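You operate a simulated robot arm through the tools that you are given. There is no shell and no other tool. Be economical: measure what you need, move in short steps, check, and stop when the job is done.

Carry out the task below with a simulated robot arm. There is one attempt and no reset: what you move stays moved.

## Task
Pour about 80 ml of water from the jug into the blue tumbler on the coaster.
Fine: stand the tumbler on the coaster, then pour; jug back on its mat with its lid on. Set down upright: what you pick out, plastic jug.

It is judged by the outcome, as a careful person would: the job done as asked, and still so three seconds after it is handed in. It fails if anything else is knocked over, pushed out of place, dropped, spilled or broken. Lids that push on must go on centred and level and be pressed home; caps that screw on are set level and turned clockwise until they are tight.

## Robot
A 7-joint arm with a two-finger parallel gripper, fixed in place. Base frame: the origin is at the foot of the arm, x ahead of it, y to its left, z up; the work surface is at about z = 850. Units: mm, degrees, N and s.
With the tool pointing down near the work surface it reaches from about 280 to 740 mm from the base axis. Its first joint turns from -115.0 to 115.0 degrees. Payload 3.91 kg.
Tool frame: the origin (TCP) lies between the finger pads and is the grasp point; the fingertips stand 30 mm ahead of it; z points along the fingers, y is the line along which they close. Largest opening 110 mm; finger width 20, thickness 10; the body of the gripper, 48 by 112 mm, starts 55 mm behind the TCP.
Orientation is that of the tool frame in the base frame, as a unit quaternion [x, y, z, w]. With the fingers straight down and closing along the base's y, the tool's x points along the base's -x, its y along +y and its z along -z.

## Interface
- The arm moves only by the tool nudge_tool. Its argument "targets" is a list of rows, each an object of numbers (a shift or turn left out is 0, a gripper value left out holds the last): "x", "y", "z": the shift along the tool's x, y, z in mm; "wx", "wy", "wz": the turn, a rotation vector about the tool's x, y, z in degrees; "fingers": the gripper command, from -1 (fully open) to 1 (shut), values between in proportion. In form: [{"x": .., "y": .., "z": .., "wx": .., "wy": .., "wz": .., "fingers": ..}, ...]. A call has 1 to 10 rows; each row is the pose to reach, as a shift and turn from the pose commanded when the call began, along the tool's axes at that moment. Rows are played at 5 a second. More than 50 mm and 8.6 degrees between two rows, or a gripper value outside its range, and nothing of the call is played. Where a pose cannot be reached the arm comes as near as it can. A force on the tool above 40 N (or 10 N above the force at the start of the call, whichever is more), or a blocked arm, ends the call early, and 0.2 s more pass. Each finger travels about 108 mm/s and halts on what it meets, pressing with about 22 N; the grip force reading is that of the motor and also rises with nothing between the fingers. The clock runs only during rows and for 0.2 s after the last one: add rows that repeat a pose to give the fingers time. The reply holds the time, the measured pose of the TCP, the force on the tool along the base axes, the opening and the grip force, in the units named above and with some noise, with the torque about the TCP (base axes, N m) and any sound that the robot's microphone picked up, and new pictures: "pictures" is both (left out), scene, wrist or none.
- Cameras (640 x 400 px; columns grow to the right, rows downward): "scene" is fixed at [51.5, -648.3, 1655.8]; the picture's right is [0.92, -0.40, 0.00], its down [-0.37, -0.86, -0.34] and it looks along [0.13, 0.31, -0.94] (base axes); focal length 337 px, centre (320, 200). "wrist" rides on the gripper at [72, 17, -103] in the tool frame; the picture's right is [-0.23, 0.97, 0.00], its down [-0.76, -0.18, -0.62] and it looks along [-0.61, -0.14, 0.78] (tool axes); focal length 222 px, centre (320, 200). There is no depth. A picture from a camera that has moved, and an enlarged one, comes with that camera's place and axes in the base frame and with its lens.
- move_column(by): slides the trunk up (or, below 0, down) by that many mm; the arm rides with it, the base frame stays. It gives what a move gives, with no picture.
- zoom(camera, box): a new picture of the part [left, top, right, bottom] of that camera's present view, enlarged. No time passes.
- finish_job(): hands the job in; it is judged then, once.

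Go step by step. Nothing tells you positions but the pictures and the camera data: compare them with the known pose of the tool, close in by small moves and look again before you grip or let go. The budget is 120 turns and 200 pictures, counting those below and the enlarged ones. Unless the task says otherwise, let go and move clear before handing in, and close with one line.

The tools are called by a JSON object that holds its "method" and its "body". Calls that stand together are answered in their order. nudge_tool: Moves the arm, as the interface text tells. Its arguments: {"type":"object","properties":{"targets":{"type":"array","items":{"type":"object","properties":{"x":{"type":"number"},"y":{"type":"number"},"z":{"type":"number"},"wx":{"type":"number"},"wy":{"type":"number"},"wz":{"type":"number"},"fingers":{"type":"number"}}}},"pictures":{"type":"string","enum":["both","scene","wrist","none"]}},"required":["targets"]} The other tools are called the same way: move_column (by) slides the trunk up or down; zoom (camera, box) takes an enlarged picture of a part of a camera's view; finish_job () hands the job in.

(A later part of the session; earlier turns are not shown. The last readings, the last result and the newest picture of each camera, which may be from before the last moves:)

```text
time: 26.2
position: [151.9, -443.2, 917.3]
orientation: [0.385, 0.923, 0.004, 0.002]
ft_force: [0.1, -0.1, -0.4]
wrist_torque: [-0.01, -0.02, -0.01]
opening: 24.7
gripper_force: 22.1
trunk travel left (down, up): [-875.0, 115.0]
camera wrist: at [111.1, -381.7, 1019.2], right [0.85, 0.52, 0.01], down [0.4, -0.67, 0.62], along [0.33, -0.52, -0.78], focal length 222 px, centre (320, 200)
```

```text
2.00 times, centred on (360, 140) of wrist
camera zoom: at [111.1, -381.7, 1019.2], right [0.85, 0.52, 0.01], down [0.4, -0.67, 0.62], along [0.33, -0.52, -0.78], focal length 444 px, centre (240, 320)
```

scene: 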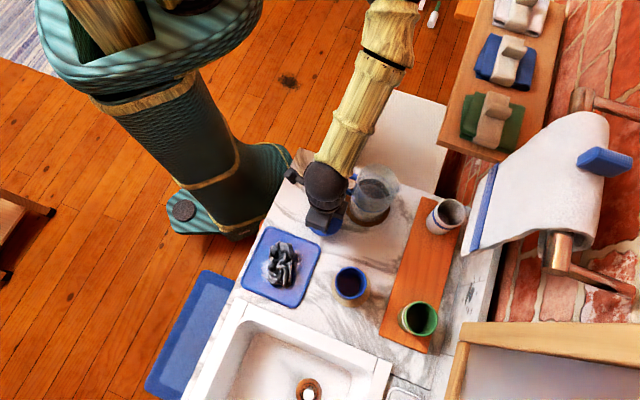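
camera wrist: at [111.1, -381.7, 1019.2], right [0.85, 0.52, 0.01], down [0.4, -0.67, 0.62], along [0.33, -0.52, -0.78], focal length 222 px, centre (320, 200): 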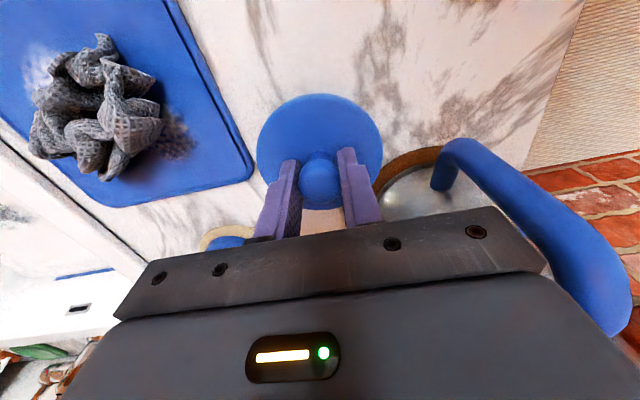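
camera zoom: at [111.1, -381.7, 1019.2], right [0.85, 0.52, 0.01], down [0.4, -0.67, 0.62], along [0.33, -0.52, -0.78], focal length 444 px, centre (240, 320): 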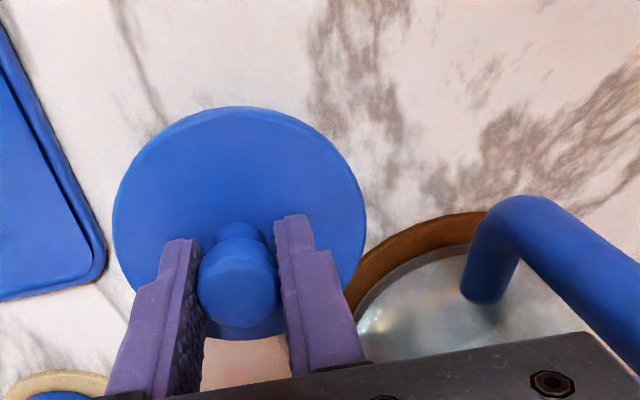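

The gripper body is getting close to the jug's handle, so I'll first shift about 25 mm back toward the robot, then lower further.

{"method": "nudge_tool", "body": {"targets": [{"x": 13}, {"x": 26}, {"x": 26, "z": 8}, {"x": 26, "z": 13}, {"x": 26, "z": 13}], "pictures": "wrist"}}

{"method": "nudge_tool", "body": {"targets": [{"z": 1.5}, {"z": 3}, {"z": 3}], "pictures": "none"}}

{"method": "nudge_tool", "body": {"targets": [{"z": 1}, {"z": 2}, {"z": 2}], "pictures": "none"}}

```text
time: 27.4
position: [133.1, -425.6, 903.2]
orientation: [0.385, 0.923, 0.005, 0.002]
ft_force: [-0.3, -0.1, 0.2]
wrist_torque: [0.02, -0.01, 0.01]
opening: 24.7
gripper_force: 22.0
trunk travel left (down, up): [-875.0, 115.0]
camera wrist: at [92.5, -363.2, 1005.9], right [0.85, 0.52, 0.01], down [0.4, -0.67, 0.62], along [0.33, -0.52, -0.78], focal length 222 px, centre (320, 200)
```

wrist: 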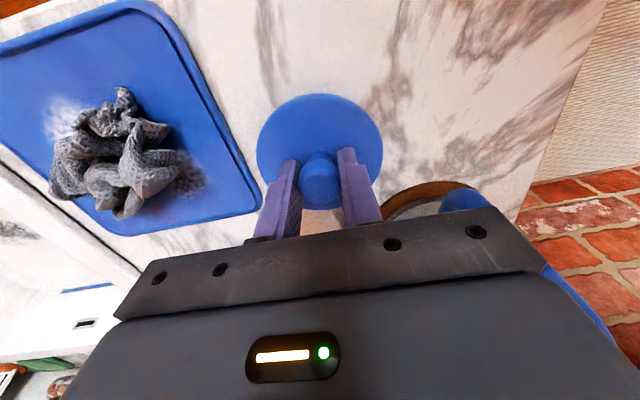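

```text
time: 28.2
position: [132.1, -426.7, 900.9]
orientation: [0.386, 0.923, 0.005, 0.003]
ft_force: [0.3, -0.5, -0.7]
wrist_torque: [0.0, 0.0, -0.02]
opening: 24.5
gripper_force: 22.0
trunk travel left (down, up): [-875.0, 115.0]
```

```text
time: 29.0
position: [132.1, -426.3, 898.0]
orientation: [0.385, 0.923, 0.005, 0.002]
ft_force: [0.2, 0.8, 0.1]
wrist_torque: [-0.02, 0.0, 0.01]
opening: 24.9
gripper_force: 21.9
trunk travel left (down, up): [-875.0, 115.0]
```

{"method": "nudge_tool", "body": {"targets": [{"z": 1}, {"z": 2}, {"z": 2}], "pictures": "none"}}

{"method": "nudge_tool", "body": {"targets": [{"z": 1}, {"z": 2}, {"z": 2}], "pictures": "none"}}

{"method": "nudge_tool", "body": {"targets": [{"z": 1}, {"z": 2}, {"z": 2}], "pictures": "wrist"}}

```text
time: 29.8
position: [133.7, -425.2, 895.7]
orientation: [0.386, 0.923, 0.005, 0.002]
ft_force: [-0.4, 0.7, 0.0]
wrist_torque: [-0.02, 0.01, -0.01]
opening: 24.5
gripper_force: 21.6
trunk travel left (down, up): [-875.0, 115.0]
```

```text
time: 30.6
position: [132.7, -425.1, 895.7]
orientation: [0.386, 0.923, 0.003, 0.002]
ft_force: [0.9, -0.5, 14.9]
wrist_torque: [-0.02, 0.01, 0.01]
opening: 24.4
gripper_force: 22.2
trunk travel left (down, up): [-875.0, 115.0]
```

```text
time: 31.4
position: [132.7, -425.2, 894.5]
orientation: [0.386, 0.922, 0.004, 0.004]
ft_force: [0.6, 6.9, 21.5]
wrist_torque: [0.37, 0.17, -0.05]
opening: 24.4
gripper_force: 21.7
trunk travel left (down, up): [-875.0, 115.0]
stopped in row 3: the force on the tool passed its limit at 43 N (the readings are from after the stop); the commanded pose is now the measured one
camera wrist: at [92.3, -362.3, 997.5], right [0.85, 0.52, 0.01], down [0.4, -0.67, 0.62], along [0.33, -0.53, -0.78], focal length 222 px, centre (320, 200)
```

wrist: 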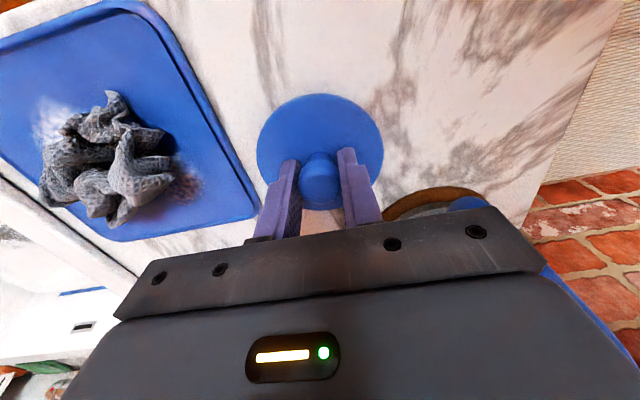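

The lid is on the marble. I'll ease off, open and rise.

{"method": "nudge_tool", "body": {"targets": [{"z": -1.2}, {"z": -1.2, "fingers": 0.6}, {"z": -1.2, "fingers": 0.3}, {"z": -1.2, "fingers": 0.1}, {"z": -40}, {"z": -85}, {"z": -130}, {"z": -170}]}}

{"method": "zoom", "body": {"camera": "scene", "box": [260, 160, 420, 260]}}

{"method": "zoom", "body": {"camera": "wrist", "box": [260, 60, 580, 260]}}

```text
time: 33.2
position: [131.9, -427.0, 1063.7]
orientation: [0.386, 0.923, 0.003, 0.002]
ft_force: [-0.3, 0.3, -0.4]
wrist_torque: [0.0, -0.02, 0.0]
opening: 49.4
gripper_force: 0.1
trunk travel left (down, up): [-875.0, 115.0]
camera wrist: at [91.1, -363.6, 1166.2], right [0.85, 0.52, 0.01], down [0.4, -0.67, 0.62], along [0.33, -0.53, -0.78], focal length 222 px, centre (320, 200)
```

scene: 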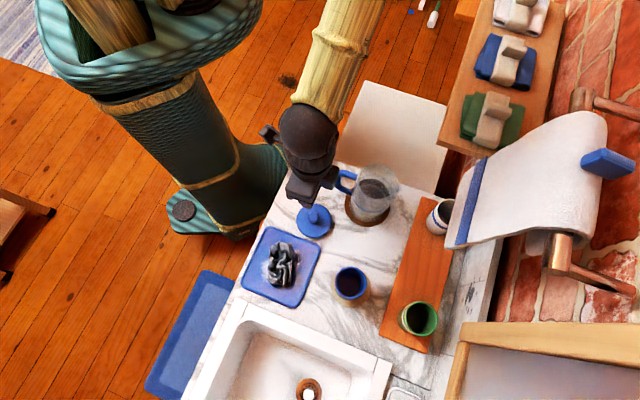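
wrist: 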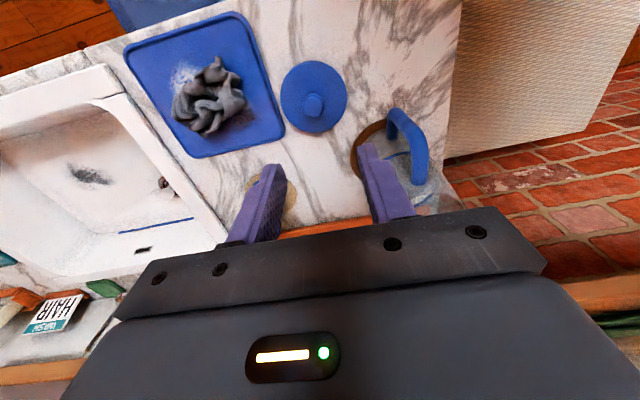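

```text
4.00 times, centred on (340, 210) of scene
camera zoom: at [51.5, -648.3, 1655.8], right [0.92, -0.4, 0.0], down [-0.37, -0.86, -0.34], along [0.13, 0.31, -0.94], focal length 1349 px, centre (240, 160)
```

zoom: 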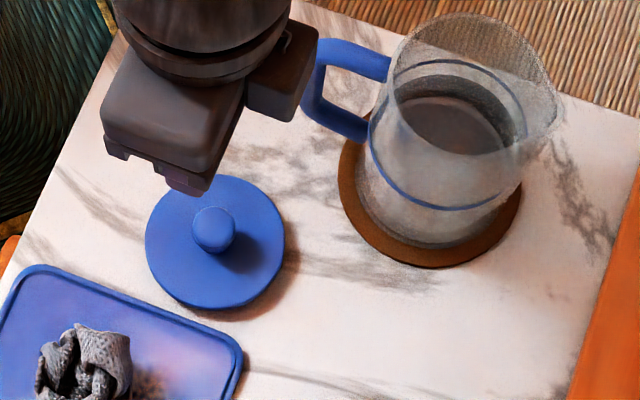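

```text
2.00 times, centred on (420, 160) of wrist
camera zoom: at [91.1, -363.6, 1166.2], right [0.85, 0.52, 0.01], down [0.4, -0.67, 0.62], along [0.33, -0.53, -0.78], focal length 444 px, centre (120, 280)
```

zoom: 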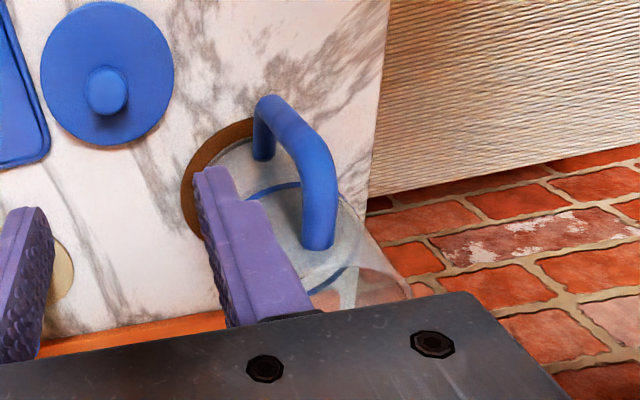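

The lid rests flat on the marble and the jug is open, with its handle bar at about (207, -386) spanning z 917–985. I'll grip the body below the handle with a near-horizontal tool from the robot side, camera on top, so I'm starting the reorientation up high.

{"method": "nudge_tool", "body": {"targets": [{"z": -30, "wz": -7}, {"z": -60, "x": -3, "y": 15, "wz": -15}, {"z": -86, "x": -12, "y": 38, "wz": -23}, {"z": -86, "x": -19, "y": 62, "wz": -31}, {"z": -86, "x": -27, "y": 86, "wz": -39}, {"z": -86, "x": -34, "y": 110, "wz": -47}, {"z": -86, "x": -42, "y": 134, "wz": -55}, {"z": -86, "x": -49, "y": 158, "wz": -63}, {"z": -86, "x": -56, "y": 180, "wz": -71}, {"z": -86, "x": -56, "y": 180, "wz": -79}], "pictures": "scene"}}

```text
time: 35.4
position: [298.5, -341.3, 1152.8]
orientation: [-0.29, 0.957, 0.001, 0.005]
ft_force: [0.1, 1.0, 0.3]
wrist_torque: [0.06, -0.02, 0.0]
opening: 49.6
gripper_force: 0.0
trunk travel left (down, up): [-875.0, 115.0]
```

scene: 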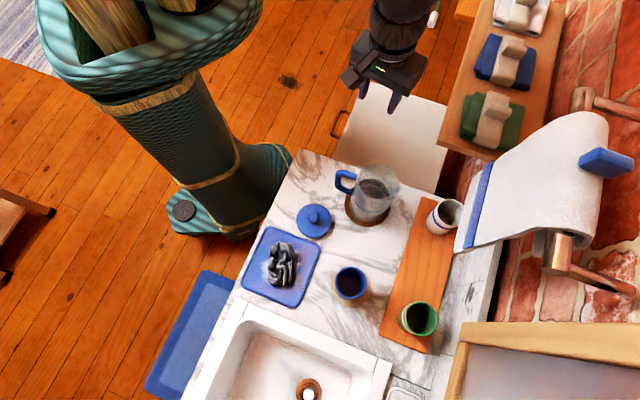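

{"method": "nudge_tool", "body": {"targets": [{"wz": -7}, {"wz": -14}, {"wz": -21}, {"wz": -26.3}], "pictures": "none"}}

{"method": "nudge_tool", "body": {"targets": [{"wy": 8}, {"wy": 16}, {"wy": 24}, {"wy": 32}, {"wy": 40}, {"wy": 48}, {"wy": 56}, {"wy": 64}, {"wy": 72}, {"wy": 80}]}}

```text
time: 36.4
position: [298.9, -341.5, 1150.2]
orientation: [-0.5, 0.866, 0.0, 0.005]
ft_force: [-0.5, 0.2, -0.2]
wrist_torque: [-0.02, 0.03, 0.02]
opening: 49.6
gripper_force: 0.0
trunk travel left (down, up): [-875.0, 115.0]
```

```text
time: 38.6
position: [298.1, -341.4, 1152.1]
orientation: [-0.383, 0.666, -0.322, -0.553]
ft_force: [-0.1, -0.2, 0.1]
wrist_torque: [0.02, -0.03, -0.05]
opening: 49.4
gripper_force: 0.0
trunk travel left (down, up): [-875.0, 115.0]
camera wrist: at [327.4, -256.1, 1240.7], right [-0.82, 0.52, -0.23], down [0.53, 0.56, -0.64], along [-0.2, -0.64, -0.74], focal length 222 px, centre (320, 200)
```

scene: 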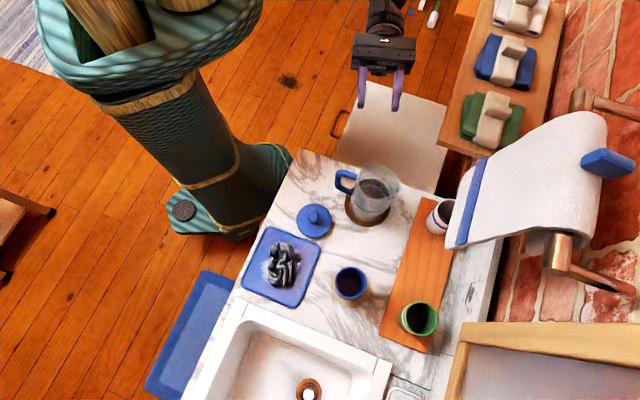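
wrist: 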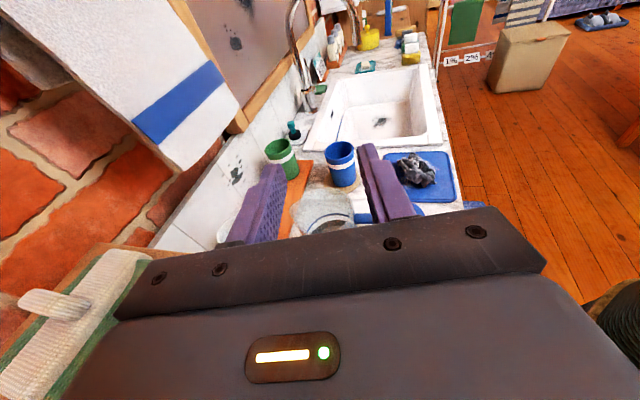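

The horizontal tool pose with the camera on top is reachable. I'll open fully and move down to a pre-grasp point 130 mm from the jug.

{"method": "nudge_tool", "body": {"targets": [{"x": -42, "y": -4, "z": 3, "fingers": -1}, {"x": -84, "y": -8, "z": 6}, {"x": -126, "y": -12, "z": 9}, {"x": -166, "y": -16, "z": 12}, {"x": -206, "y": -20, "z": 15}, {"x": -235, "y": -24.7, "z": 18}, {"x": -235, "y": -24.7, "z": 18}]}}

{"method": "zoom", "body": {"camera": "wrist", "box": [160, 40, 480, 240]}}

```text
time: 39.3
position: [325.8, -337.0, 1064.8]
orientation: [-0.352, 0.739, -0.301, -0.49]
ft_force: [-0.1, 0.4, 0.7]
wrist_torque: [0.0, -0.01, 0.02]
opening: 109.9
gripper_force: 0.0
trunk travel left (down, up): [-875.0, 115.0]
stopped in row 3: the arm was blocked; the commanded pose is now the measured one
camera wrist: at [345.3, -261.4, 1165.8], right [-0.73, 0.61, -0.31], down [0.67, 0.56, -0.48], along [-0.12, -0.56, -0.82], focal length 222 px, centre (320, 200)
```

scene: 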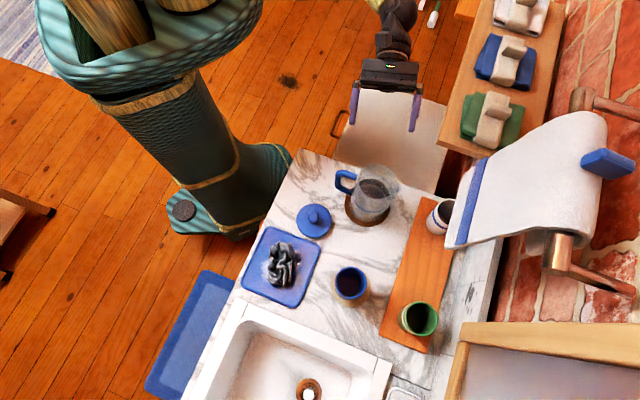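
wrist: 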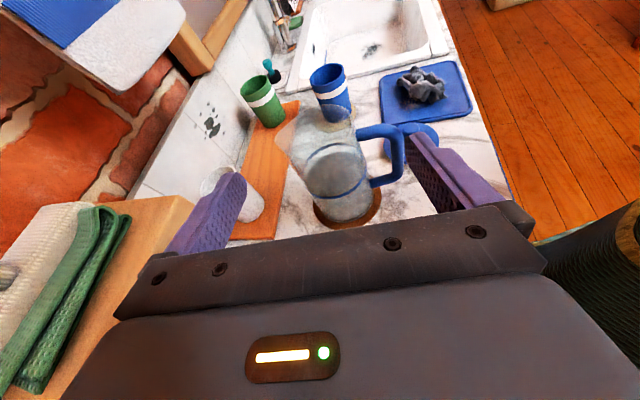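

```text
2.00 times, centred on (320, 140) of wrist
camera zoom: at [345.3, -261.4, 1165.8], right [-0.73, 0.61, -0.31], down [0.67, 0.56, -0.48], along [-0.12, -0.56, -0.82], focal length 444 px, centre (320, 320)
```

zoom: 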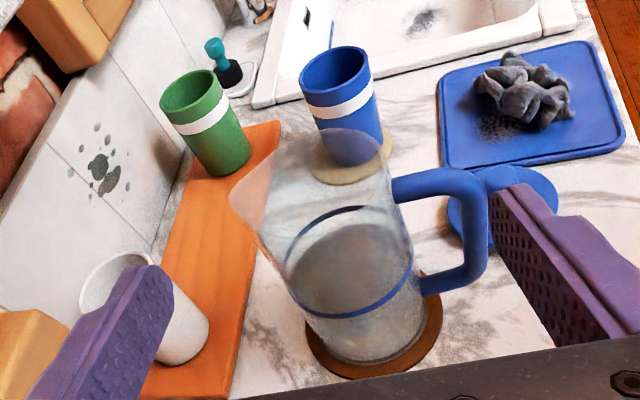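

The arm hit a limit on the way down and its tilt drifted; nothing was touched. I'll restore the pose a bit higher and lower the trunk instead.

{"method": "nudge_tool", "body": {"targets": [{"x": 22, "y": -3.6, "z": -11, "wx": 1.2, "wy": 3.1, "wz": -2.2}, {"x": 44, "y": -7.2, "z": -22, "wx": 2.3, "wy": 6.1, "wz": -4.4}, {"x": 67, "y": -10.8, "z": -34, "wx": 3.5, "wy": 9.2, "wz": -6.6}, {"x": 67, "y": -10.8, "z": -34, "wx": 3.5, "wy": 9.2, "wz": -6.6}], "pictures": "scene"}}

{"method": "move_column", "body": {"by": -100}}

{"method": "zoom", "body": {"camera": "scene", "box": [0, 0, 640, 400]}}

```text
time: 40.3
position: [339.4, -326.3, 1142.7]
orientation: [-0.385, 0.674, -0.321, -0.542]
ft_force: [-0.4, -0.3, 1.3]
wrist_torque: [-0.01, 0.04, 0.0]
opening: 110.0
gripper_force: 0.0
trunk travel left (down, up): [-875.0, 115.0]
```

scene: 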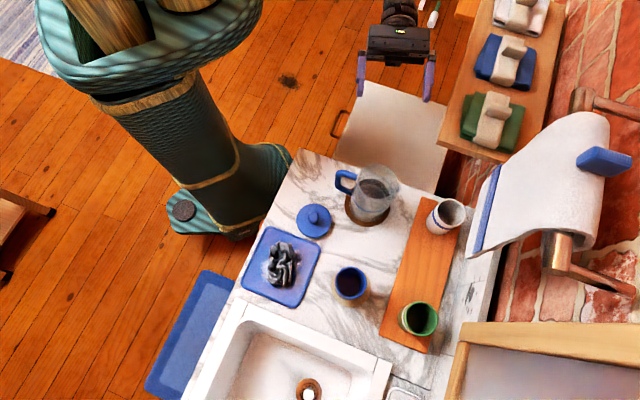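

```text
time: 41.6
position: [336.8, -329.5, 1044.5]
orientation: [-0.383, 0.674, -0.322, -0.543]
ft_force: [-0.5, 0.7, 0.2]
wrist_torque: [0.03, 0.02, 0.04]
opening: 109.9
gripper_force: 0.0
trunk travel left (down, up): [-775.0, 215.0]
```

```text
1.00 times, centred on (320, 200) of scene (not enlarged: the box is as wide or as high as the picture)
camera zoom: at [51.5, -648.3, 1655.8], right [0.92, -0.4, 0.0], down [-0.37, -0.86, -0.34], along [0.13, 0.31, -0.94], focal length 337 px, centre (320, 200)
```

zoom: 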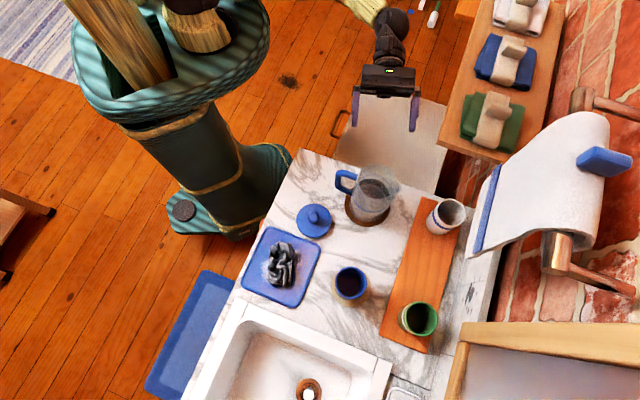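

Lowering the trunk works well. Going down another 130 mm and looking from the wrist.

{"method": "move_column", "body": {"by": -130}}

{"method": "zoom", "body": {"camera": "wrist", "box": [0, 0, 640, 400]}}

{"method": "zoom", "body": {"camera": "scene", "box": [0, 0, 640, 400]}}

```text
time: 43.2
position: [336.4, -328.5, 913.2]
orientation: [-0.384, 0.674, -0.322, -0.543]
ft_force: [-0.8, -0.1, -0.3]
wrist_torque: [0.05, 0.02, 0.0]
opening: 110.1
gripper_force: 0.1
trunk travel left (down, up): [-645.0, 345.0]
```

```text
1.00 times, centred on (320, 200) of wrist (not enlarged: the box is as wide or as high as the picture)
camera zoom: at [363.0, -245.2, 1003.7], right [-0.82, 0.53, -0.24], down [0.55, 0.57, -0.62], along [-0.19, -0.63, -0.75], focal length 222 px, centre (320, 200)
```

zoom: 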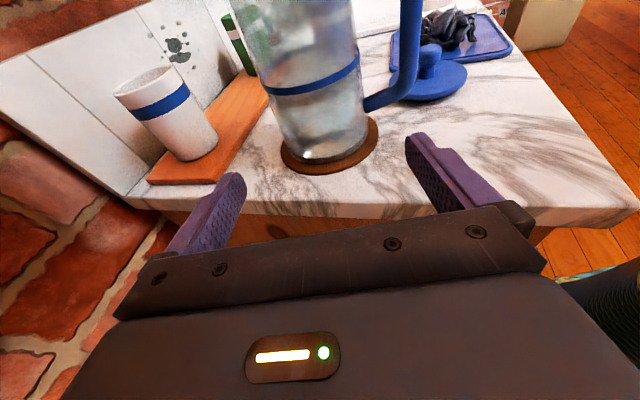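

```text
1.00 times, centred on (320, 200) of scene (not enlarged: the box is as wide or as high as the picture)
camera zoom: at [51.5, -648.3, 1655.8], right [0.92, -0.4, 0.0], down [-0.37, -0.86, -0.34], along [0.13, 0.31, -0.94], focal length 337 px, centre (320, 200)
```

zoom: 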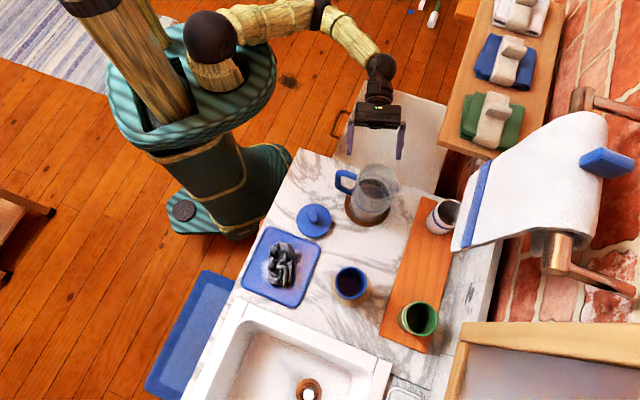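

I have a clear view of the jug body below the handle. I'll zoom in to measure its width and centre before moving in, as the clearance will be small.

{"method": "zoom", "body": {"camera": "wrist", "box": [240, 60, 400, 180]}}

```text
3.33 times, centred on (320, 120) of wrist
camera zoom: at [363.0, -245.2, 1003.7], right [-0.82, 0.53, -0.24], down [0.55, 0.57, -0.62], along [-0.19, -0.63, -0.75], focal length 740 px, centre (320, 467)
```

zoom: 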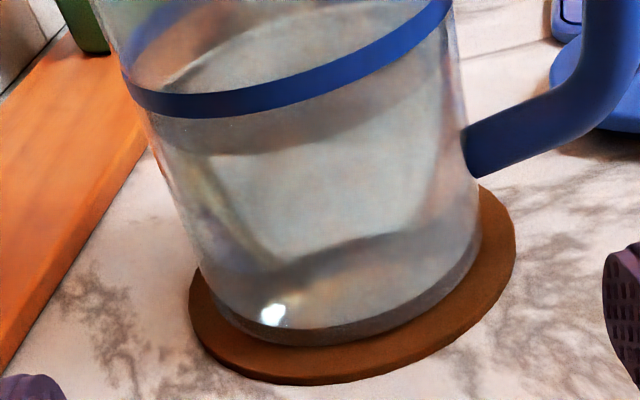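

The handle's lower arm meets the body near z 887, so the left finger has to pass through the handle loop at about z 930, where the body is about 92 mm wide. I'll rise to that height, advance 30 mm and check alignment.

{"method": "nudge_tool", "body": {"targets": [{"x": 22, "y": 0.6, "z": 0}, {"x": 43, "y": 1.2, "z": 10}, {"x": 43, "y": 1.2, "z": 32}, {"x": 43, "y": 1.2, "z": 32}]}}

{"method": "zoom", "body": {"camera": "scene", "box": [324, 120, 420, 200]}}

```text
time: 44.2
position: [313.1, -363.6, 949.5]
orientation: [-0.384, 0.663, -0.323, -0.556]
ft_force: [0.0, -0.6, 0.4]
wrist_torque: [0.02, 0.0, 0.03]
opening: 110.2
gripper_force: 0.0
trunk travel left (down, up): [-645.0, 345.0]
camera wrist: at [341.4, -278.1, 1036.9], right [-0.83, 0.52, -0.23], down [0.53, 0.56, -0.64], along [-0.2, -0.65, -0.73], focal length 222 px, centre (320, 200)
```

scene: 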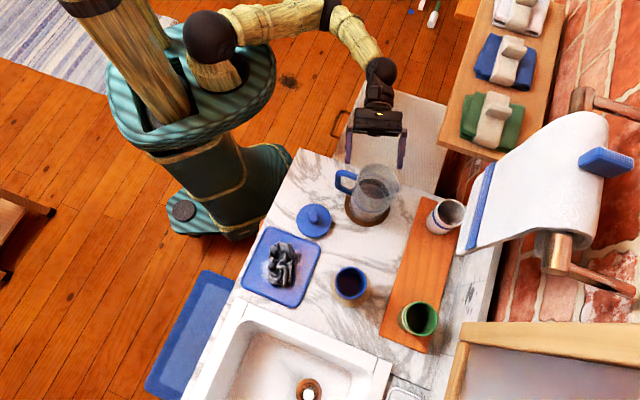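
wrist: 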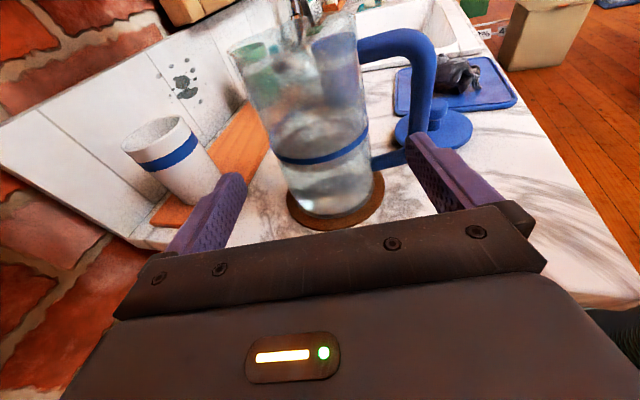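

```text
5.00 times, centred on (372, 160) of scene
camera zoom: at [51.5, -648.3, 1655.8], right [0.92, -0.4, 0.0], down [-0.37, -0.86, -0.34], along [0.13, 0.31, -0.94], focal length 1686 px, centre (60, 400)
```

zoom: 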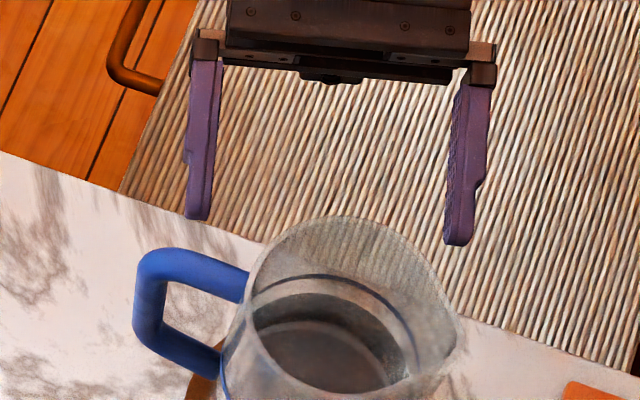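

Left finger is lined up with the handle loop and right finger clears the body. Advancing along the tool axis in steps.

{"method": "nudge_tool", "body": {"targets": [{"y": -1, "z": 20}, {"y": -1.5, "z": 40}, {"y": -1.5, "z": 55}, {"y": -1.5, "z": 55}]}}

{"method": "zoom", "body": {"camera": "scene", "box": [324, 130, 420, 210]}}

```text
time: 45.2
position: [288.8, -410.9, 938.1]
orientation: [-0.383, 0.664, -0.322, -0.555]
ft_force: [-0.8, 0.9, 0.3]
wrist_torque: [0.03, 0.01, 0.03]
opening: 110.2
gripper_force: 0.0
trunk travel left (down, up): [-645.0, 345.0]
camera wrist: at [316.7, -326.2, 1027.1], right [-0.82, 0.52, -0.23], down [0.53, 0.56, -0.64], along [-0.21, -0.65, -0.73], focal length 222 px, centre (320, 200)
```

scene: 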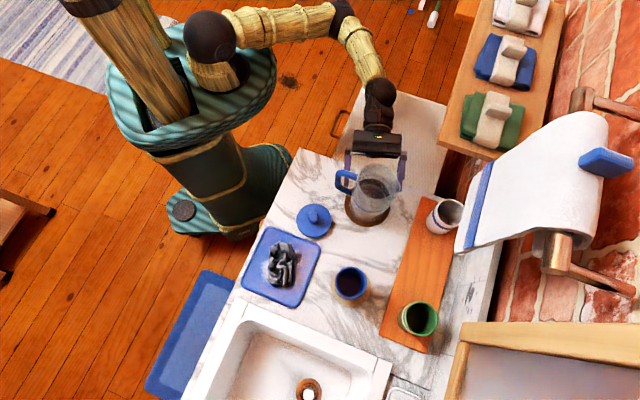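
wrist: 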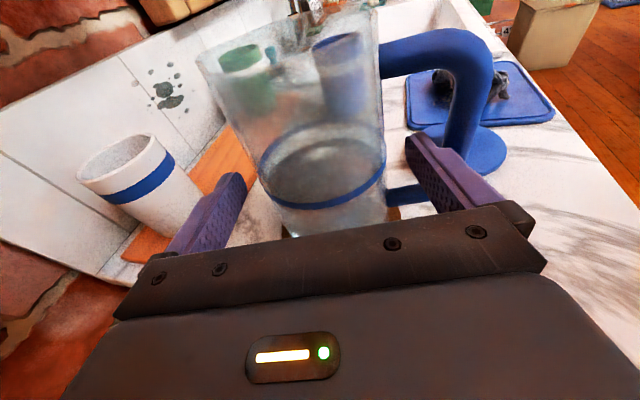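

```text
5.00 times, centred on (372, 170) of scene
camera zoom: at [51.5, -648.3, 1655.8], right [0.92, -0.4, 0.0], down [-0.37, -0.86, -0.34], along [0.13, 0.31, -0.94], focal length 1686 px, centre (60, 350)
```

zoom: 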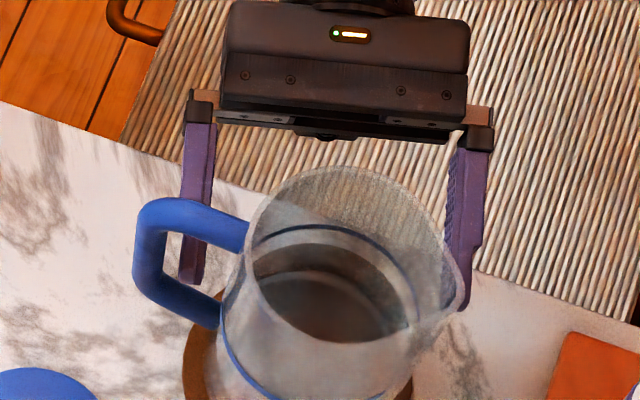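

Both fingers pass cleanly. I'll advance the remaining 33 mm.

{"method": "nudge_tool", "body": {"targets": [{"z": 12}, {"z": 24}, {"z": 33}, {"z": 33}]}}

{"method": "zoom", "body": {"camera": "scene", "box": [324, 140, 420, 220]}}

```text
time: 46.2
position: [271.9, -439.2, 932.5]
orientation: [-0.384, 0.664, -0.323, -0.555]
ft_force: [1.4, 0.1, 0.3]
wrist_torque: [0.02, 0.04, 0.01]
opening: 109.6
gripper_force: 0.0
trunk travel left (down, up): [-645.0, 345.0]
camera wrist: at [300.2, -354.1, 1020.8], right [-0.82, 0.52, -0.23], down [0.53, 0.56, -0.64], along [-0.21, -0.65, -0.73], focal length 222 px, centre (320, 200)
```

scene: 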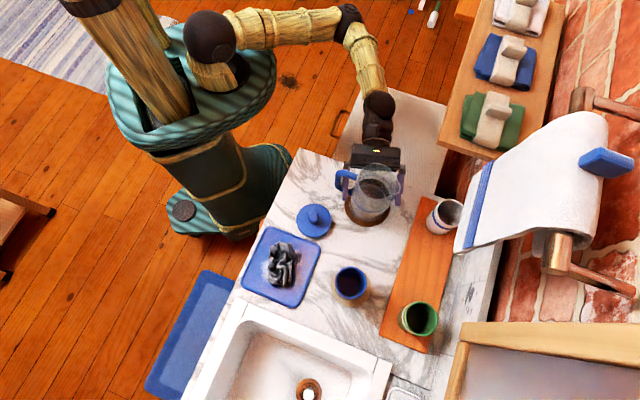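
wrist: 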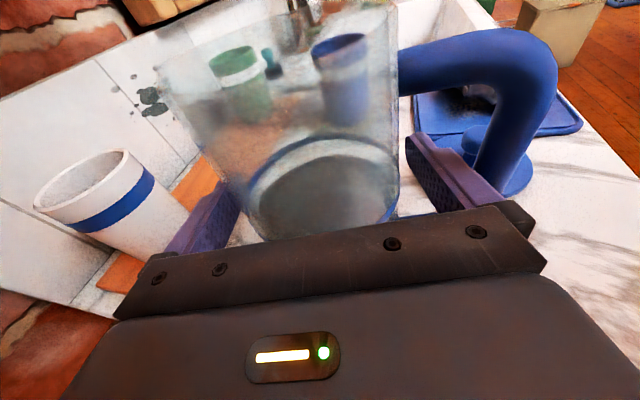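

```text
5.00 times, centred on (372, 180) of scene
camera zoom: at [51.5, -648.3, 1655.8], right [0.92, -0.4, 0.0], down [-0.37, -0.86, -0.34], along [0.13, 0.31, -0.94], focal length 1686 px, centre (60, 300)
```

zoom: 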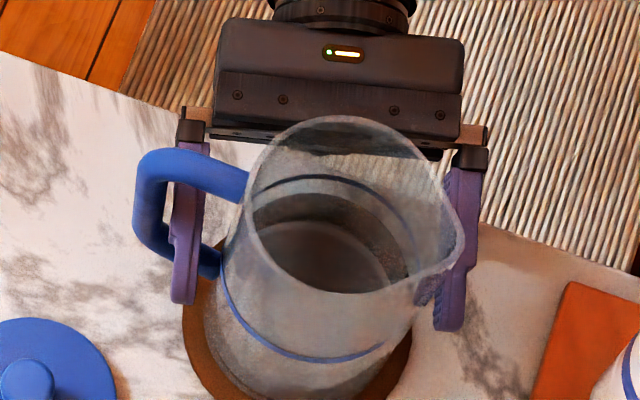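

Well placed. Closing on the body.

{"method": "nudge_tool", "body": {"targets": [{"fingers": -0.8}, {"fingers": -0.5}, {"fingers": 0}, {"fingers": 1}, {"fingers": 1}], "pictures": "wrist"}}

{"method": "zoom", "body": {"camera": "scene", "box": [324, 140, 420, 220]}}

```text
time: 47.4
position: [272.8, -439.8, 931.7]
orientation: [-0.384, 0.663, -0.324, -0.555]
ft_force: [1.6, -1.4, 1.9]
wrist_torque: [-0.2, -0.1, -0.08]
opening: 87.6
gripper_force: 22.7
trunk travel left (down, up): [-645.0, 345.0]
camera wrist: at [300.5, -353.9, 1020.9], right [-0.82, 0.52, -0.23], down [0.53, 0.56, -0.64], along [-0.21, -0.65, -0.73], focal length 222 px, centre (320, 200)
```

wrist: 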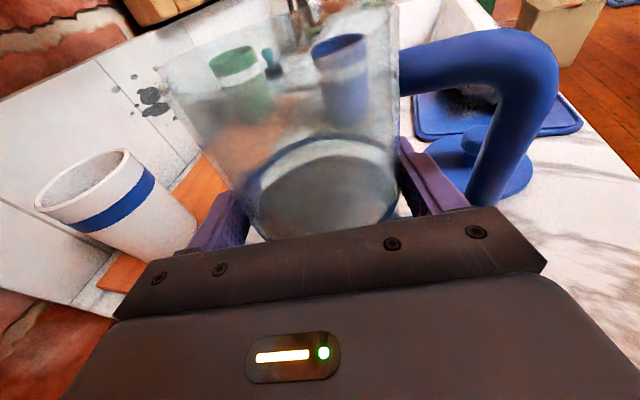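

```text
5.00 times, centred on (372, 180) of scene
camera zoom: at [51.5, -648.3, 1655.8], right [0.92, -0.4, 0.0], down [-0.37, -0.86, -0.34], along [0.13, 0.31, -0.94], focal length 1686 px, centre (60, 300)
```

zoom: 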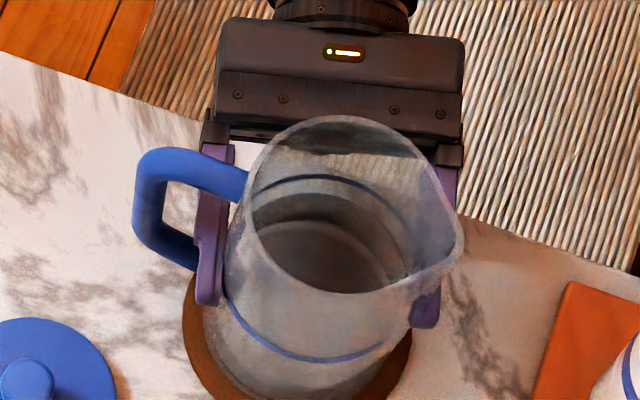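

Gripped at 87.6 mm. I'll lift 15 mm to check the hold and the weight.

{"method": "nudge_tool", "body": {"targets": [{"x": 5, "z": -0.9}, {"x": 10, "z": -1.7}, {"x": 15, "z": -2.6}, {"x": 15, "z": -2.6}, {"x": 15, "z": -2.6}], "pictures": "wrist"}}

{"method": "zoom", "body": {"camera": "scene", "box": [324, 140, 420, 220]}}

```text
time: 48.6
position: [271.2, -439.8, 945.9]
orientation: [-0.384, 0.665, -0.322, -0.554]
ft_force: [0.2, -0.1, -6.4]
wrist_torque: [0.03, -0.02, 0.02]
opening: 86.3
gripper_force: 21.8
trunk travel left (down, up): [-645.0, 345.0]
camera wrist: at [300.2, -354.6, 1035.7], right [-0.82, 0.52, -0.23], down [0.53, 0.56, -0.64], along [-0.21, -0.65, -0.74], focal length 222 px, centre (320, 200)
```

wrist: 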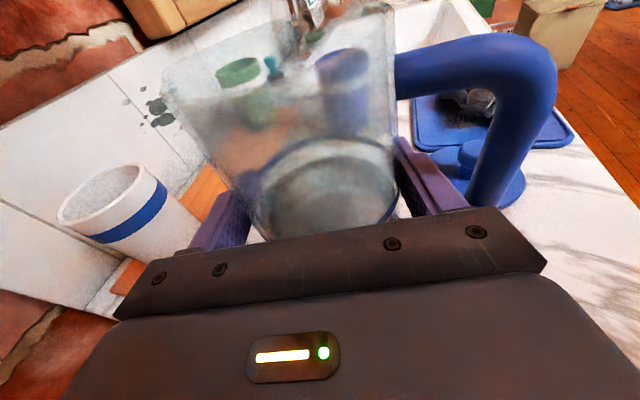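

```text
5.00 times, centred on (372, 180) of scene
camera zoom: at [51.5, -648.3, 1655.8], right [0.92, -0.4, 0.0], down [-0.37, -0.86, -0.34], along [0.13, 0.31, -0.94], focal length 1686 px, centre (60, 300)
```

zoom: 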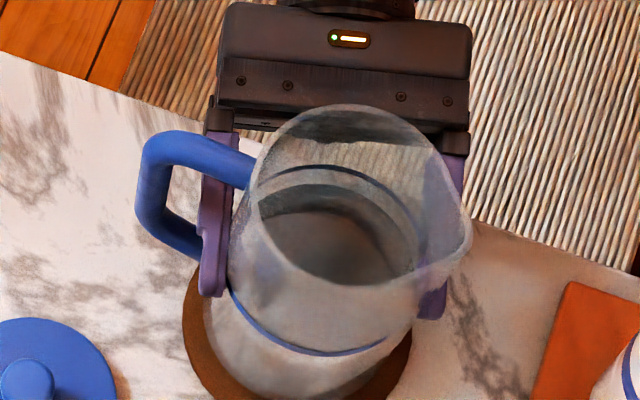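

The jug is held firmly, weighing about 0.65 kg with water. I'll raise the trunk by 110 mm to clear everything, then carry the jug toward the tumbler.

{"method": "move_column", "body": {"by": 110}}

{"method": "nudge_tool", "body": {"targets": [{"x": 0, "y": 8, "z": 12}, {"x": 4, "y": 22, "z": 32}, {"x": 7, "y": 36, "z": 56}, {"x": 10, "y": 51, "z": 80}, {"x": 13, "y": 66, "z": 104}, {"x": 17, "y": 81, "z": 128}, {"x": 21, "y": 96, "z": 150}, {"x": 23, "y": 106, "z": 168}, {"x": 24, "y": 112, "z": 180}, {"x": 24, "y": 112, "z": 180}]}}

```text
time: 50.0
position: [271.8, -440.8, 1057.3]
orientation: [-0.384, 0.664, -0.322, -0.555]
ft_force: [-0.9, -1.1, -6.5]
wrist_torque: [0.03, -0.03, 0.02]
opening: 86.4
gripper_force: 22.2
trunk travel left (down, up): [-755.0, 235.0]
```

```text
time: 52.2
position: [84.0, -542.2, 1048.9]
orientation: [-0.383, 0.664, -0.322, -0.556]
ft_force: [0.7, -0.6, -6.9]
wrist_torque: [0.02, -0.02, -0.01]
opening: 86.3
gripper_force: 21.7
trunk travel left (down, up): [-755.0, 235.0]
camera wrist: at [113.1, -456.9, 1136.9], right [-0.82, 0.52, -0.23], down [0.53, 0.56, -0.64], along [-0.21, -0.65, -0.74], focal length 222 px, centre (320, 200)
```

scene: 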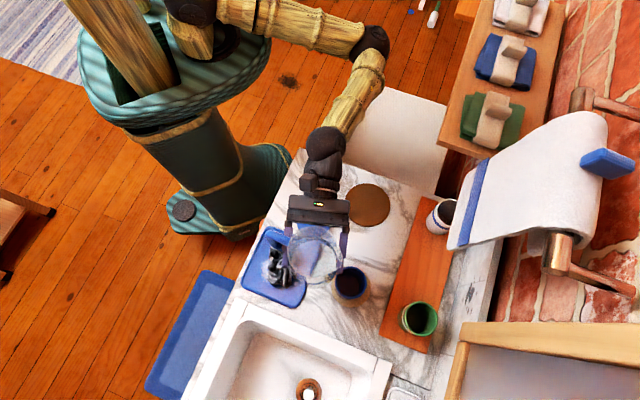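
wrist: 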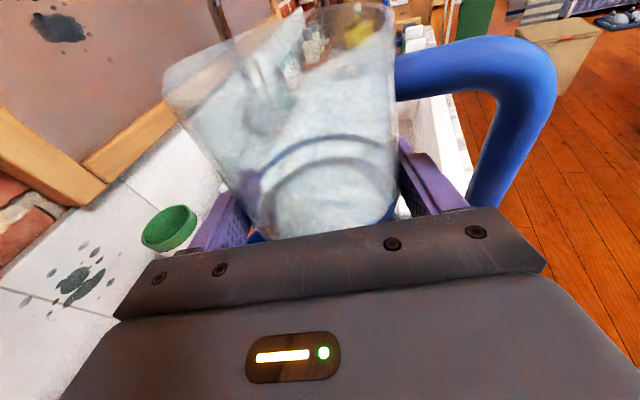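

{"method": "zoom", "body": {"camera": "scene", "box": [264, 200, 392, 310]}}

```text
3.64 times, centred on (328, 255) of scene
camera zoom: at [51.5, -648.3, 1655.8], right [0.92, -0.4, 0.0], down [-0.37, -0.86, -0.34], along [0.13, 0.31, -0.94], focal length 1226 px, centre (291, 0)
```

zoom: 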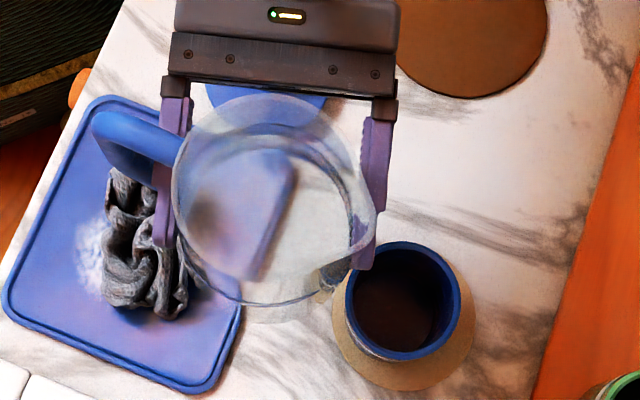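

The spout points along about (0.77, -0.64) and the tumbler centre is near (139, -605). I'll lower somewhat and roll to 40°, below the pouring angle, then inspect.

{"method": "nudge_tool", "body": {"targets": [{"x": -9, "y": 2.4, "z": 3, "wx": -1.2, "wy": -1.2, "wz": -6.8}, {"x": -18, "y": 4.8, "z": 6, "wx": -2.5, "wy": -2.4, "wz": -13.6}, {"x": -28, "y": 7.2, "z": 8.5, "wx": -3.8, "wy": -3.7, "wz": -20.3}, {"x": -37, "y": 9.5, "z": 11.4, "wx": -5, "wy": -4.9, "wz": -27.1}, {"x": -47, "y": 11.9, "z": 14.3, "wx": -6.3, "wy": -6.1, "wz": -33.9}, {"x": -47, "y": 11.9, "z": 14.3, "wx": -7.2, "wy": -7, "wz": -38.8}, {"x": -47, "y": 11.9, "z": 14.3, "wx": -7.2, "wy": -7, "wz": -38.8}]}}

{"method": "zoom", "body": {"camera": "scene", "box": [264, 200, 392, 310]}}

```text
time: 53.8
position: [71.1, -541.9, 1000.2]
orientation: [0.566, -0.549, 0.054, 0.612]
ft_force: [-0.5, -0.5, -6.9]
wrist_torque: [-0.06, -0.16, 0.02]
opening: 86.2
gripper_force: 22.3
trunk travel left (down, up): [-755.0, 235.0]
camera wrist: at [150.0, -497.9, 1087.8], right [-0.76, 0.47, 0.45], down [0.21, 0.83, -0.52], along [-0.62, -0.3, -0.73], focal length 222 px, centre (320, 200)
```

scene: 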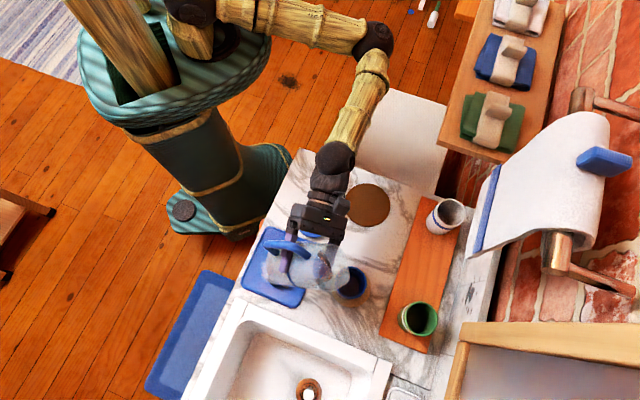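
wrist: 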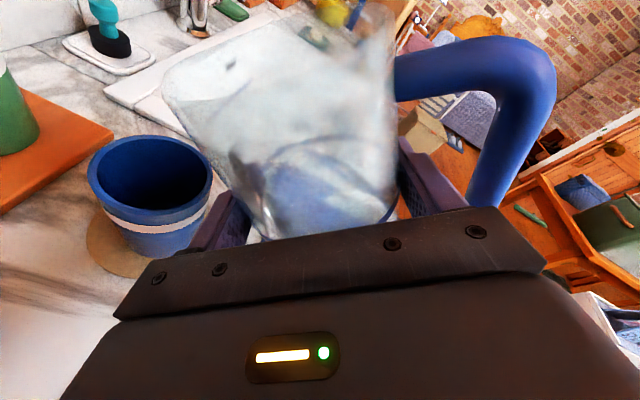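

```text
3.64 times, centred on (328, 255) of scene
camera zoom: at [51.5, -648.3, 1655.8], right [0.92, -0.4, 0.0], down [-0.37, -0.86, -0.34], along [0.13, 0.31, -0.94], focal length 1226 px, centre (291, 0)
```

zoom: 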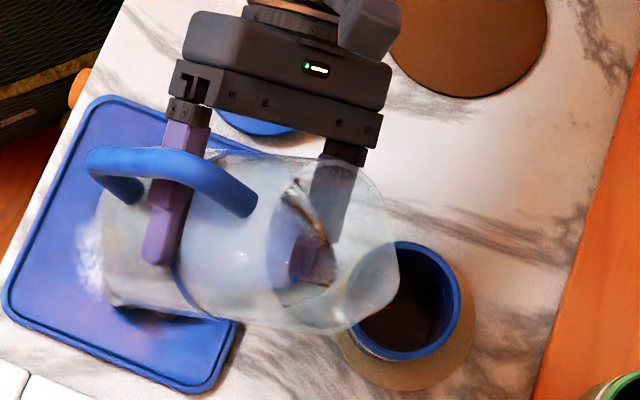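

The roll works and the spout end is over the tumbler's near side. I'll take a closer view to find the lip before pouring.

{"method": "zoom", "body": {"camera": "scene", "box": [310, 235, 374, 275]}}

{"method": "zoom", "body": {"camera": "scene", "box": [322, 255, 386, 305]}}

{"method": "zoom", "body": {"camera": "wrist", "box": [80, 20, 400, 260]}}

```text
10.00 times, centred on (342, 255) of scene
camera zoom: at [51.5, -648.3, 1655.8], right [0.92, -0.4, 0.0], down [-0.37, -0.86, -0.34], along [0.13, 0.31, -0.94], focal length 3372 px, centre (100, -350)
```

zoom: 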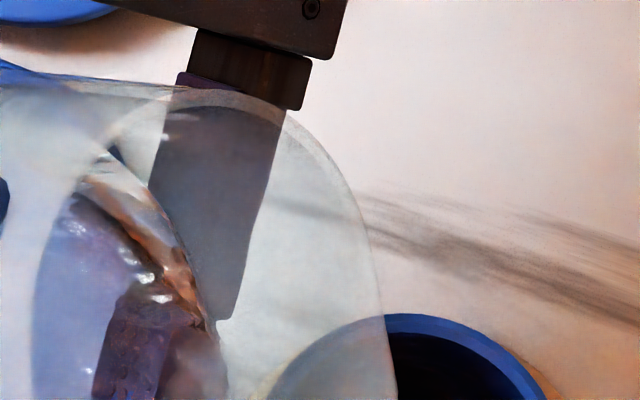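

```text
8.00 times, centred on (354, 280) of scene
camera zoom: at [51.5, -648.3, 1655.8], right [0.92, -0.4, 0.0], down [-0.37, -0.86, -0.34], along [0.13, 0.31, -0.94], focal length 2698 px, centre (48, -440)
```

zoom: 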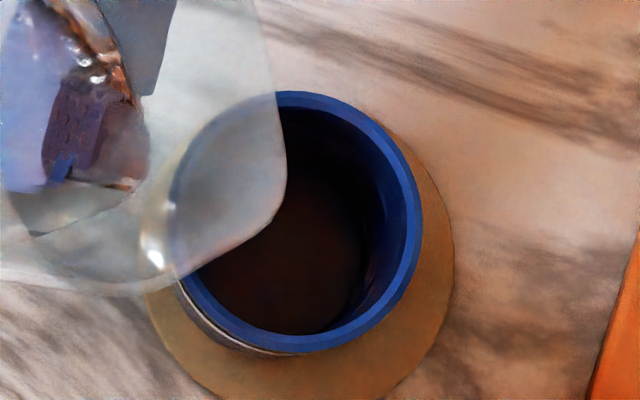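

```text
1.67 times, centred on (240, 140) of wrist
camera zoom: at [150.0, -497.9, 1087.8], right [-0.76, 0.47, 0.45], down [0.21, 0.83, -0.52], along [-0.62, -0.3, -0.73], focal length 370 px, centre (453, 300)
```

zoom: 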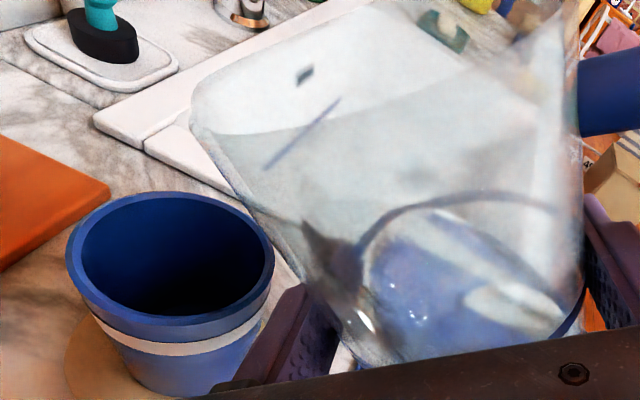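

The lip is about 9 mm short of the tumbler's centre, which is a good place. I'll lower 15 mm and go to about 54°, still short of pouring.

{"method": "nudge_tool", "body": {"targets": [{"x": -6, "y": -5, "z": -0.5, "wx": -0.9, "wy": -0.9, "wz": -4.8}, {"x": -12, "y": -10.2, "z": -1.1, "wx": -1.8, "wy": -1.7, "wz": -9.7}, {"x": -12, "y": -10.2, "z": -1.1, "wx": -2.5, "wy": -2.4, "wz": -13.6}, {"x": -12, "y": -10.2, "z": -1.1, "wx": -2.5, "wy": -2.4, "wz": -13.6}], "pictures": "scene"}}

{"method": "zoom", "body": {"camera": "scene", "box": [280, 225, 392, 305]}}

{"method": "zoom", "body": {"camera": "wrist", "box": [40, 20, 400, 290]}}

```text
time: 54.8
position: [73.3, -537.8, 984.7]
orientation: [0.615, -0.492, -0.042, 0.615]
ft_force: [0.2, -0.6, -6.5]
wrist_torque: [-0.08, -0.16, -0.01]
opening: 86.6
gripper_force: 22.8
trunk travel left (down, up): [-755.0, 235.0]
```

scene: 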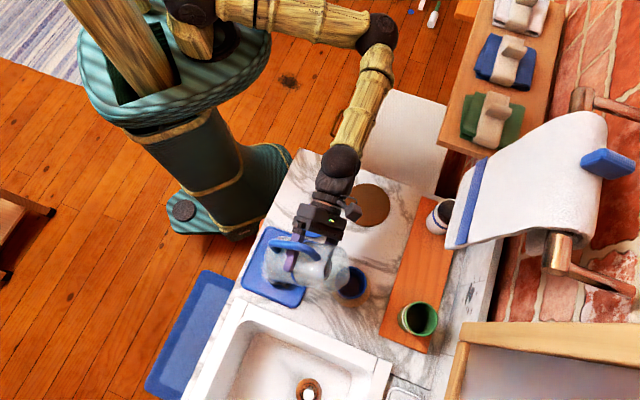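

```text
5.00 times, centred on (336, 265) of scene
camera zoom: at [51.5, -648.3, 1655.8], right [0.92, -0.4, 0.0], down [-0.37, -0.86, -0.34], along [0.13, 0.31, -0.94], focal length 1686 px, centre (240, -125)
```

zoom: 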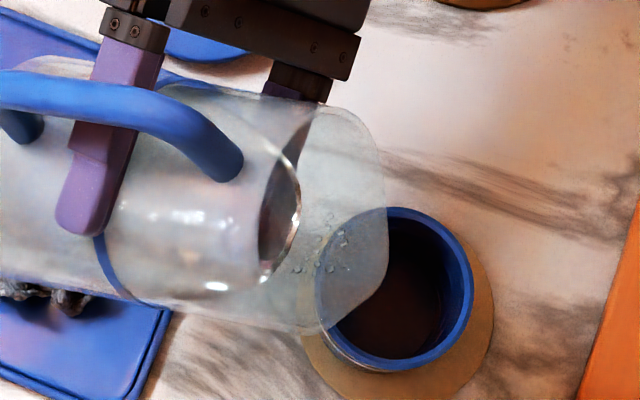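

```text
1.48 times, centred on (220, 155) of wrist
camera zoom: at [168.8, -507.1, 1062.1], right [-0.66, 0.38, 0.65], down [0.12, 0.9, -0.41], along [-0.75, -0.19, -0.64], focal length 329 px, centre (468, 267)
```

zoom: 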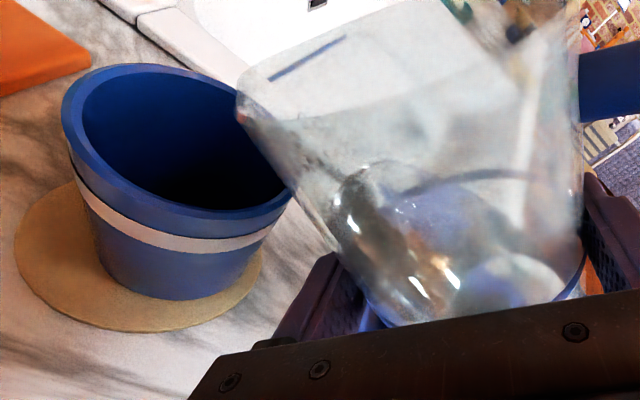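

No water at the lip yet. Rolling a little further in small steps, watching the water.

{"method": "nudge_tool", "body": {"targets": [{"wx": -0.35, "wy": -0.35, "wz": -1.9}, {"wx": -0.7, "wy": -0.7, "wz": -3.9}, {"wx": -0.7, "wy": -0.7, "wz": -3.9}], "pictures": "none"}}

{"method": "zoom", "body": {"camera": "scene", "box": [280, 225, 392, 305]}}

```text
time: 55.6
position: [73.7, -536.3, 983.9]
orientation: [0.626, -0.475, -0.07, 0.614]
ft_force: [-0.2, -0.2, -6.4]
wrist_torque: [-0.04, -0.16, -0.01]
opening: 86.3
gripper_force: 21.9
trunk travel left (down, up): [-755.0, 235.0]
```

```text
5.00 times, centred on (336, 265) of scene
camera zoom: at [51.5, -648.3, 1655.8], right [0.92, -0.4, 0.0], down [-0.37, -0.86, -0.34], along [0.13, 0.31, -0.94], focal length 1686 px, centre (240, -125)
```

zoom: 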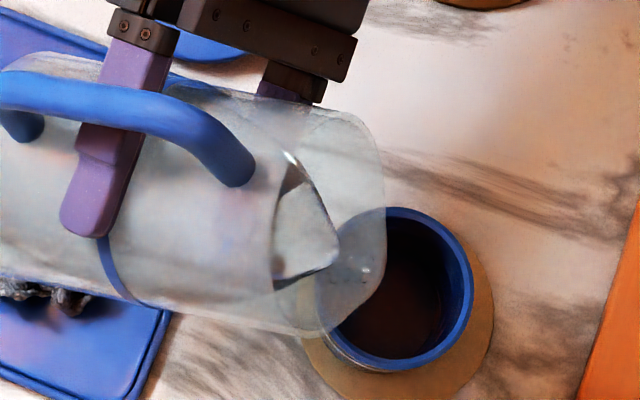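

{"method": "nudge_tool", "body": {"targets": [{"wx": -0.26, "wy": -0.26, "wz": -1.45}, {"wx": -0.53, "wy": -0.52, "wz": -2.9}, {"wx": -0.53, "wy": -0.52, "wz": -2.9}], "pictures": "none"}}

{"method": "zoom", "body": {"camera": "scene", "box": [280, 225, 392, 305]}}

```text
time: 56.4
position: [74.0, -538.5, 985.3]
orientation: [0.636, -0.461, -0.09, 0.612]
ft_force: [-0.5, -0.6, -6.9]
wrist_torque: [-0.06, -0.16, 0.0]
opening: 86.4
gripper_force: 22.3
trunk travel left (down, up): [-755.0, 235.0]
```

```text
5.00 times, centred on (336, 265) of scene
camera zoom: at [51.5, -648.3, 1655.8], right [0.92, -0.4, 0.0], down [-0.37, -0.86, -0.34], along [0.13, 0.31, -0.94], focal length 1686 px, centre (240, -125)
```

zoom: 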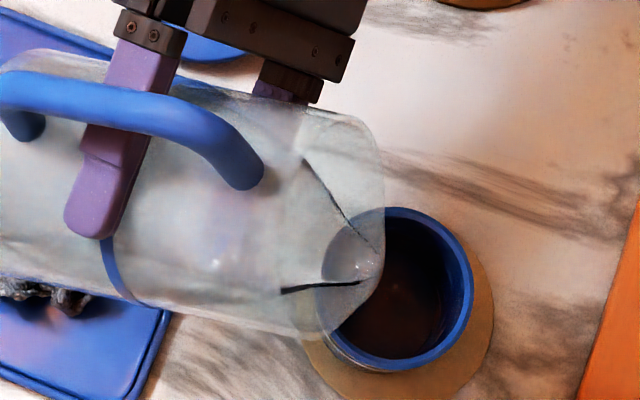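

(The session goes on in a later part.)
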